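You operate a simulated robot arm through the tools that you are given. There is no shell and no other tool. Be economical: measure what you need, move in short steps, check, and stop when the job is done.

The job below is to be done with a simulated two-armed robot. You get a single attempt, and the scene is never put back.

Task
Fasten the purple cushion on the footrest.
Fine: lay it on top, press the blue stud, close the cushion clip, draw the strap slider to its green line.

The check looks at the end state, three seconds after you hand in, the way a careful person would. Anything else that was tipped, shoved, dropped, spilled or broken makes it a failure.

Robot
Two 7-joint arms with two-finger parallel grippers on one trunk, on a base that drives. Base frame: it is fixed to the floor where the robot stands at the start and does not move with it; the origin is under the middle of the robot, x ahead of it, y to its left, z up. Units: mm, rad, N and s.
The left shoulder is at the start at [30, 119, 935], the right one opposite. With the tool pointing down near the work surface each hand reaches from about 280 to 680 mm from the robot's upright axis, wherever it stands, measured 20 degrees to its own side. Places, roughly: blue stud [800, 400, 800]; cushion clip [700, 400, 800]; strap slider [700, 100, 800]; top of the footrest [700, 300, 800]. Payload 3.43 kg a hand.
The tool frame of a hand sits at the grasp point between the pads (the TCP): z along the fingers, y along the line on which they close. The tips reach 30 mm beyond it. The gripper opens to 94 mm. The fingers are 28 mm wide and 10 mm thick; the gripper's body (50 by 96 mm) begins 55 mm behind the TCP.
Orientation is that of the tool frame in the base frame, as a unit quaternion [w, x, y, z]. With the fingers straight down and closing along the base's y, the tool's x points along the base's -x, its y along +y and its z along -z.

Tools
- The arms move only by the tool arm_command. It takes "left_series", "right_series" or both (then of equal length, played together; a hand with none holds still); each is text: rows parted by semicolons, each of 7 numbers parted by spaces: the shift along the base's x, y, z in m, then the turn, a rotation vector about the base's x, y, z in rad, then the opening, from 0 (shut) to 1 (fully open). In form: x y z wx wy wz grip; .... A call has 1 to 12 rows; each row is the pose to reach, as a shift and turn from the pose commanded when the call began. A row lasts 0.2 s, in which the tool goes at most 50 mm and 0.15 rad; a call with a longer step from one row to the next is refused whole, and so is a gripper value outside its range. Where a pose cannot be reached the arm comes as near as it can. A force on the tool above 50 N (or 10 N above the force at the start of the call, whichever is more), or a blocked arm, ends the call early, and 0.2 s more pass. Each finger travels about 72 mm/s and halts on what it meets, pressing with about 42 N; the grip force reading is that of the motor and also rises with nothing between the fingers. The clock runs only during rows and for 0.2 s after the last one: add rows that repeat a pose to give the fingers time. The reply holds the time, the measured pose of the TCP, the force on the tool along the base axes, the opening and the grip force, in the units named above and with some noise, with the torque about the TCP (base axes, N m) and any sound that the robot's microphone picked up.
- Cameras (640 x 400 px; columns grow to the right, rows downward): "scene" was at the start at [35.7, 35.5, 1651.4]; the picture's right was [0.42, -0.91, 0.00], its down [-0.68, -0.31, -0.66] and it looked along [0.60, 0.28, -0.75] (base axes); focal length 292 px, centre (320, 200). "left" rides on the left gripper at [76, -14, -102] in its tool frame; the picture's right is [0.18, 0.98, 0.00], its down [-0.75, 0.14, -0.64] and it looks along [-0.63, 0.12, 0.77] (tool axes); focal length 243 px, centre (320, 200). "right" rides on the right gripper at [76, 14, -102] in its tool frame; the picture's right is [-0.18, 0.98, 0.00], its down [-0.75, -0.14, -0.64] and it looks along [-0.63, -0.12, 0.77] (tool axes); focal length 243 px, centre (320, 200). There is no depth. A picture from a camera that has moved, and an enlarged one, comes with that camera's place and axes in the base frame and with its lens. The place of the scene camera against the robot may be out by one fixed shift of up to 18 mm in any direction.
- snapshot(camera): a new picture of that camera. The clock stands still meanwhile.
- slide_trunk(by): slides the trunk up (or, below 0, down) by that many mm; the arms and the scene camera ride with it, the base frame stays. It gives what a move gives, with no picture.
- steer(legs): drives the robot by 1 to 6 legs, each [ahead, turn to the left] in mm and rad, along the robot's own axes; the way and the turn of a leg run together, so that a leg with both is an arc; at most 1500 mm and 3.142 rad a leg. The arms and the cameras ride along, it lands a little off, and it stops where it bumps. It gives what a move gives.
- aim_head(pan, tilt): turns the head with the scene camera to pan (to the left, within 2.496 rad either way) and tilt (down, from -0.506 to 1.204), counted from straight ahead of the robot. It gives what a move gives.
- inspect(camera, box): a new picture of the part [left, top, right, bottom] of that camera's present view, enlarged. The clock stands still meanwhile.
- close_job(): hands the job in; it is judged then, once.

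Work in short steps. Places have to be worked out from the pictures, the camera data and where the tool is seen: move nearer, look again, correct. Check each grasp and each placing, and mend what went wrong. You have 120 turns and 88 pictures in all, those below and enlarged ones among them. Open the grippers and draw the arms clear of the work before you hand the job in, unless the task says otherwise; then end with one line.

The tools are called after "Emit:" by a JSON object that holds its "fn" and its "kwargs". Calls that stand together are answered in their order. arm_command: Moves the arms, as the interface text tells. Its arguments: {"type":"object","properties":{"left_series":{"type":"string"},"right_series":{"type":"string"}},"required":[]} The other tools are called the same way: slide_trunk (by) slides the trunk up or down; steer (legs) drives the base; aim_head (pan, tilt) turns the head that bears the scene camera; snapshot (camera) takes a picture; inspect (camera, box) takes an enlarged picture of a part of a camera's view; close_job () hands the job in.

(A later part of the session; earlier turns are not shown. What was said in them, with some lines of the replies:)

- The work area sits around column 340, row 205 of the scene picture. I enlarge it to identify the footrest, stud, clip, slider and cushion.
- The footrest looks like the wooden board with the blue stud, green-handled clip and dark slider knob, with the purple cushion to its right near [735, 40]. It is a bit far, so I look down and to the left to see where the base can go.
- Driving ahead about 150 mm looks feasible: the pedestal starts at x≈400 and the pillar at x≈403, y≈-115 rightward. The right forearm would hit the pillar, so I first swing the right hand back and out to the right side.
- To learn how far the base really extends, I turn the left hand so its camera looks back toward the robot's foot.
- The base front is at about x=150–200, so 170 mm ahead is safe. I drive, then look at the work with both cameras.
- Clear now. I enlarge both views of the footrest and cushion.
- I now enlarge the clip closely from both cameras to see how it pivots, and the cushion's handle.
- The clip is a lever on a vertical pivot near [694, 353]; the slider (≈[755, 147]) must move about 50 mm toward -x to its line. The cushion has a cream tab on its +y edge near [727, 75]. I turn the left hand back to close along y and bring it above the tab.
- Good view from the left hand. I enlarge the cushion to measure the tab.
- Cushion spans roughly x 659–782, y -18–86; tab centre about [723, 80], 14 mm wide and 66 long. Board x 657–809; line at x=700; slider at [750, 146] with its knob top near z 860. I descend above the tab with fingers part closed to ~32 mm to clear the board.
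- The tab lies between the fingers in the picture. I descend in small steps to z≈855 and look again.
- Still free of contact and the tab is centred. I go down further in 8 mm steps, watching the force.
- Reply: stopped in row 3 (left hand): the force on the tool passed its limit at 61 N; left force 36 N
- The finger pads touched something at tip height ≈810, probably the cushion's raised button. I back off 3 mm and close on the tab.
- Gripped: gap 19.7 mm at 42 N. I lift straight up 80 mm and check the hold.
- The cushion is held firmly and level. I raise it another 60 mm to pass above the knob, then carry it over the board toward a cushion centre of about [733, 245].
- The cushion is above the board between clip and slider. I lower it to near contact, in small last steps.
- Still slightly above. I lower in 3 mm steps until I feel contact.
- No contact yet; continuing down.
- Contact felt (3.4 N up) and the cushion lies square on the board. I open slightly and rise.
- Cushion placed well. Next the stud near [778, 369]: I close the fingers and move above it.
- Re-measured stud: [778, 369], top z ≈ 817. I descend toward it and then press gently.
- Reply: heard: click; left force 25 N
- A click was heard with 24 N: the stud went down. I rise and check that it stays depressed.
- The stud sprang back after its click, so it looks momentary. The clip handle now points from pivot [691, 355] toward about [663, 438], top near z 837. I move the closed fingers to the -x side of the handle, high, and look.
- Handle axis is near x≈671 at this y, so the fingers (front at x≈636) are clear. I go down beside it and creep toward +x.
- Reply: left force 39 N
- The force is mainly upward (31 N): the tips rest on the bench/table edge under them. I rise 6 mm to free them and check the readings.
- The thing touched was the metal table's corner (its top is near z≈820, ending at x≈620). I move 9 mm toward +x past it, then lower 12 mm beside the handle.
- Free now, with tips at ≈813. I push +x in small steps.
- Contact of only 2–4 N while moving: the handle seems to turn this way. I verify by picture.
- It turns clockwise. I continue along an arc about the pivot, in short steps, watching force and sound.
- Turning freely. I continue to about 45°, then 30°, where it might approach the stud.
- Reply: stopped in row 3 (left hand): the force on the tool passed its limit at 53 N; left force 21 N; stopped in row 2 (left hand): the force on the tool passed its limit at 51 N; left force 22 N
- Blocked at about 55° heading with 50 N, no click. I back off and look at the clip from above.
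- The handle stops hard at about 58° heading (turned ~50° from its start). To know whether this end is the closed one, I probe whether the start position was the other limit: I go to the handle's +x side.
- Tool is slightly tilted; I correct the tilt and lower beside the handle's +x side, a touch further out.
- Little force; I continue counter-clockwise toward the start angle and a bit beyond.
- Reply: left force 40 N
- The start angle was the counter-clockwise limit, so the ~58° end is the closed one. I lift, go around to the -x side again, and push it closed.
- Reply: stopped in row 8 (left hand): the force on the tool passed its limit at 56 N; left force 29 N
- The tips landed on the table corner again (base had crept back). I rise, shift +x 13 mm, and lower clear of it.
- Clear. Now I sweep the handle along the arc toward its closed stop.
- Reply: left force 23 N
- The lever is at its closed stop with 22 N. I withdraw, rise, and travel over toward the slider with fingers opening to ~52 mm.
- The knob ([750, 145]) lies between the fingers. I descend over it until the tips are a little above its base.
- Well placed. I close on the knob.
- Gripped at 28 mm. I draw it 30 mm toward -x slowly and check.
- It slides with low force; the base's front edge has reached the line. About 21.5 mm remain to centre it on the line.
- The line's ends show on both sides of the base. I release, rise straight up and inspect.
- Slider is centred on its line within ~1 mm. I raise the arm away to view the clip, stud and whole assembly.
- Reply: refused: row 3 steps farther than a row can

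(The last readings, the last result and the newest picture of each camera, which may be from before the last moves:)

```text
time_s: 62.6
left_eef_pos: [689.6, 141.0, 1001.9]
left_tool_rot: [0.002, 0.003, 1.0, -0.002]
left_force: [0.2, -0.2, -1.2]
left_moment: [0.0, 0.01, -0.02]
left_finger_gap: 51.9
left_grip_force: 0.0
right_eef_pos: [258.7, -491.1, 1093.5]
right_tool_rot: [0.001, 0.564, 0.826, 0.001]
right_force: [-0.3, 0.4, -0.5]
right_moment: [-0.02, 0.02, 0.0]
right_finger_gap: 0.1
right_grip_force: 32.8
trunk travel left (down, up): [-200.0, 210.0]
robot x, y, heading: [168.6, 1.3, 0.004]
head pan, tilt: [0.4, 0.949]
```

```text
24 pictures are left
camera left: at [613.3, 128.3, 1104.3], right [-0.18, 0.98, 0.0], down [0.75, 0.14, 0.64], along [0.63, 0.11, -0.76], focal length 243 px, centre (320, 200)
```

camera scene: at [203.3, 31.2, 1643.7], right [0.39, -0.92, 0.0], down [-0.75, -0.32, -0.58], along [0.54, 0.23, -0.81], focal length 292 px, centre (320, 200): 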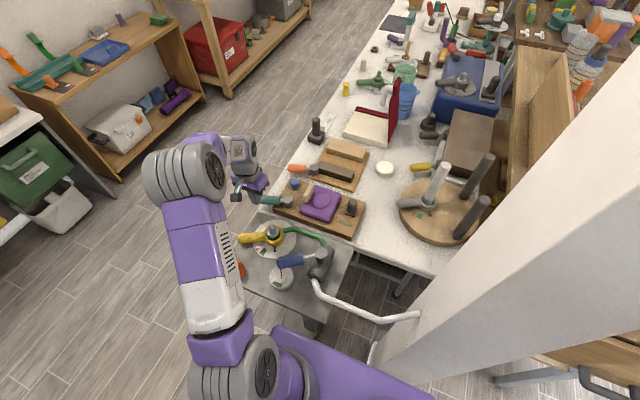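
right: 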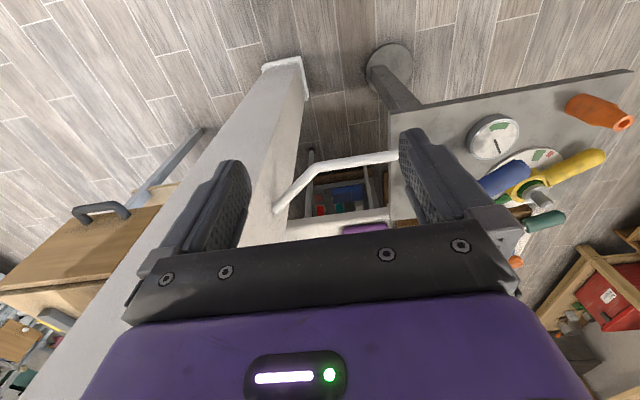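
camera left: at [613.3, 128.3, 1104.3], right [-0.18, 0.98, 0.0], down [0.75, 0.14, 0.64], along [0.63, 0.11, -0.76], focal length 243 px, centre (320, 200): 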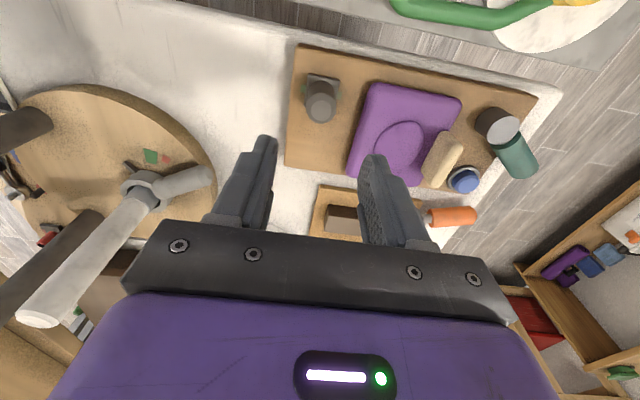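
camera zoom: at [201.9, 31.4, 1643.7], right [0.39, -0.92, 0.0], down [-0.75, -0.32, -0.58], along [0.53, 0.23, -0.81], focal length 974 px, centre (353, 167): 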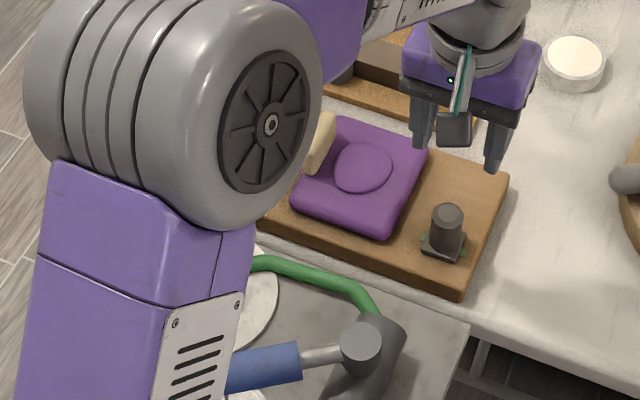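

That step was too long; I repeat with smaller rows.

Emit:
{"fn": "arm_command", "kwargs": {"left_series": "0 0 0.04 0 0 0 0.6;0 0 0.08 0 0 0 0.7;-0.02 0.02 0.11 0 0 0 0.8;-0.04 0.045 0.14 0 0 0 0.9;-0.065 0.075 0.15 0 0 0 1;-0.09 0.105 0.15 0 0 0 1;-0.115 0.135 0.15 0 0 0 1;-0.14 0.165 0.15 0 0 0 1;-0.165 0.195 0.15 0 0 0 1;-0.185 0.225 0.15 0 0 0 1;-0.195 0.26 0.15 0 0 0 1"}}

Emit:
{"fn": "inspect", "kwargs": {"camera": "scene", "box": [220, 150, 400, 270]}}

Emit:
{"fn": "snapshot", "kwargs": {"camera": "left"}}

```text
time_s: 65.0
left_eef_pos: [495.7, 404.0, 1150.7]
left_tool_rot: [0.003, 0.002, 1.0, -0.002]
left_force: [0.7, 0.8, 0.1]
left_moment: [0.05, 0.0, -0.02]
left_finger_gap: 93.9
left_grip_force: 0.0
right_eef_pos: [259.0, -490.8, 1094.2]
right_tool_rot: [0.0, 0.564, 0.826, 0.0]
right_force: [0.2, 0.3, 0.2]
right_moment: [-0.02, 0.0, 0.01]
right_finger_gap: 0.1
right_grip_force: 33.1
trunk travel left (down, up): [-200.0, 210.0]
robot x, y, heading: [168.7, 3.8, 0.003]
head pan, tilt: [0.4, 0.949]
```

```text
3.33 times, centred on (310, 210) of scene
camera zoom: at [201.5, 32.3, 1643.7], right [0.39, -0.92, 0.0], down [-0.75, -0.32, -0.58], along [0.53, 0.23, -0.81], focal length 974 px, centre (353, 167)
```

zoom: 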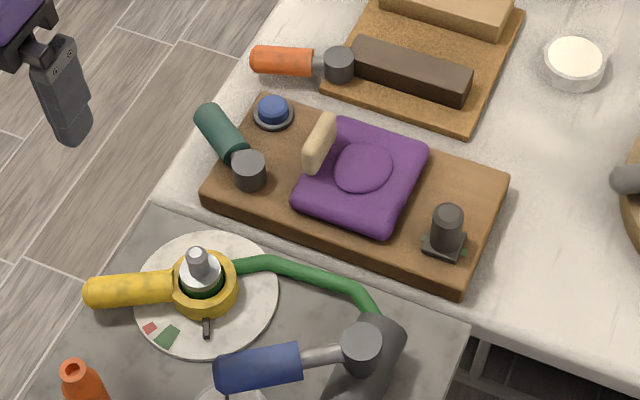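

```text
22 pictures are left
camera left: at [418.9, 391.9, 1253.0], right [-0.18, 0.98, 0.0], down [0.75, 0.14, 0.64], along [0.63, 0.11, -0.76], focal length 243 px, centre (320, 200)
```

left: 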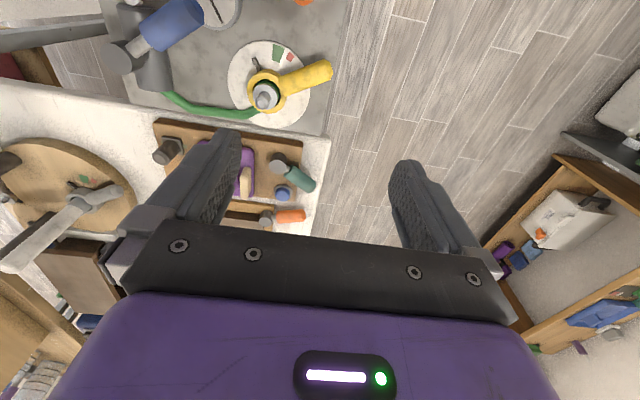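

Everything sits as wanted. I compare the stud and clip closely with the initial view.

Emit:
{"fn": "inspect", "kwargs": {"camera": "scene", "box": [265, 165, 321, 200]}}

```text
11.43 times, centred on (293, 182) of scene
camera zoom: at [201.5, 32.3, 1643.7], right [0.39, -0.92, 0.0], down [-0.75, -0.32, -0.58], along [0.53, 0.23, -0.81], focal length 3340 px, centre (629, 400)
```

zoom: 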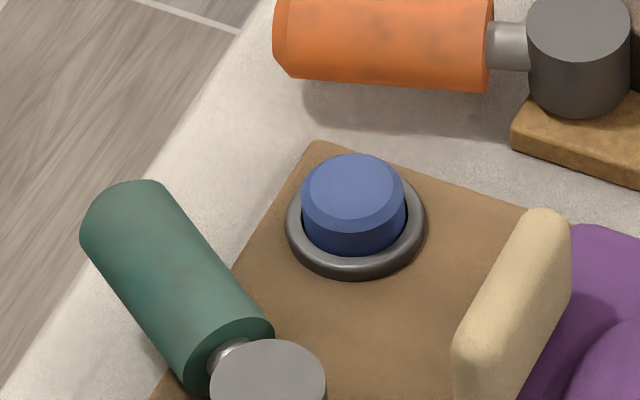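

The stud is back at its original height, so it is momentary and its click counted; the clip is at its closed stop. I open the right gripper, arms being clear.

Emit:
{"fn": "arm_command", "kwargs": {"right_series": "0 0 0 0 0 0 0.3;0 0 0 0 0 0 0.7;0 0 0 0 0 0 1;0 0 0 0 0 0 1;0 0 0 0 0 0 1"}}

Emit:
{"fn": "snapshot", "kwargs": {"camera": "scene"}}

```text
time_s: 66.2
left_eef_pos: [496.0, 403.2, 1151.7]
left_tool_rot: [0.002, 0.002, 1.0, -0.002]
left_force: [0.8, -0.5, 0.1]
left_moment: [-0.03, -0.01, -0.02]
left_finger_gap: 94.0
left_grip_force: 0.0
right_eef_pos: [258.2, -490.7, 1092.7]
right_tool_rot: [0.0, 0.564, 0.826, 0.0]
right_force: [-0.1, 0.1, 0.0]
right_moment: [-0.02, 0.01, 0.01]
right_finger_gap: 94.0
right_grip_force: 0.1
trunk travel left (down, up): [-200.0, 210.0]
robot x, y, heading: [168.6, 0.2, 0.004]
head pan, tilt: [0.4, 0.949]
```

```text
20 pictures are left
camera scene: at [201.4, 31.5, 1643.7], right [0.39, -0.92, 0.0], down [-0.75, -0.32, -0.58], along [0.53, 0.23, -0.81], focal length 292 px, centre (320, 200)
```

scene: 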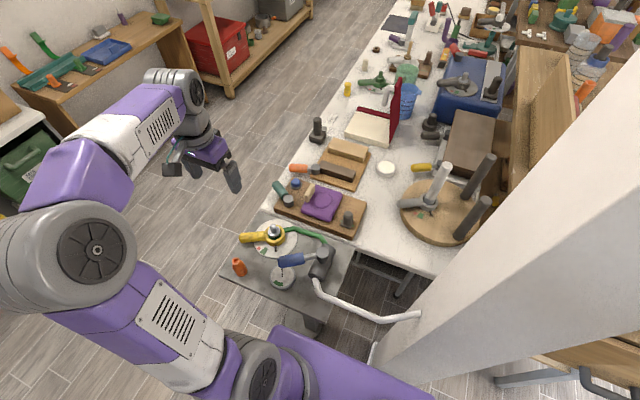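

The cushion is on the footrest, the stud has been pressed, the clip is closed and the slider is on its line. Nothing else was disturbed, so I hand in.

Emit:
{"fn": "close_job", "kwargs": {}}

```text
The job is handed in.
```

I handed the job in with the purple cushion on the footrest, the clip lever at its closed stop and the slider on its green line; the stud clicked when pressed but sprang back up, so I took it as momentary.
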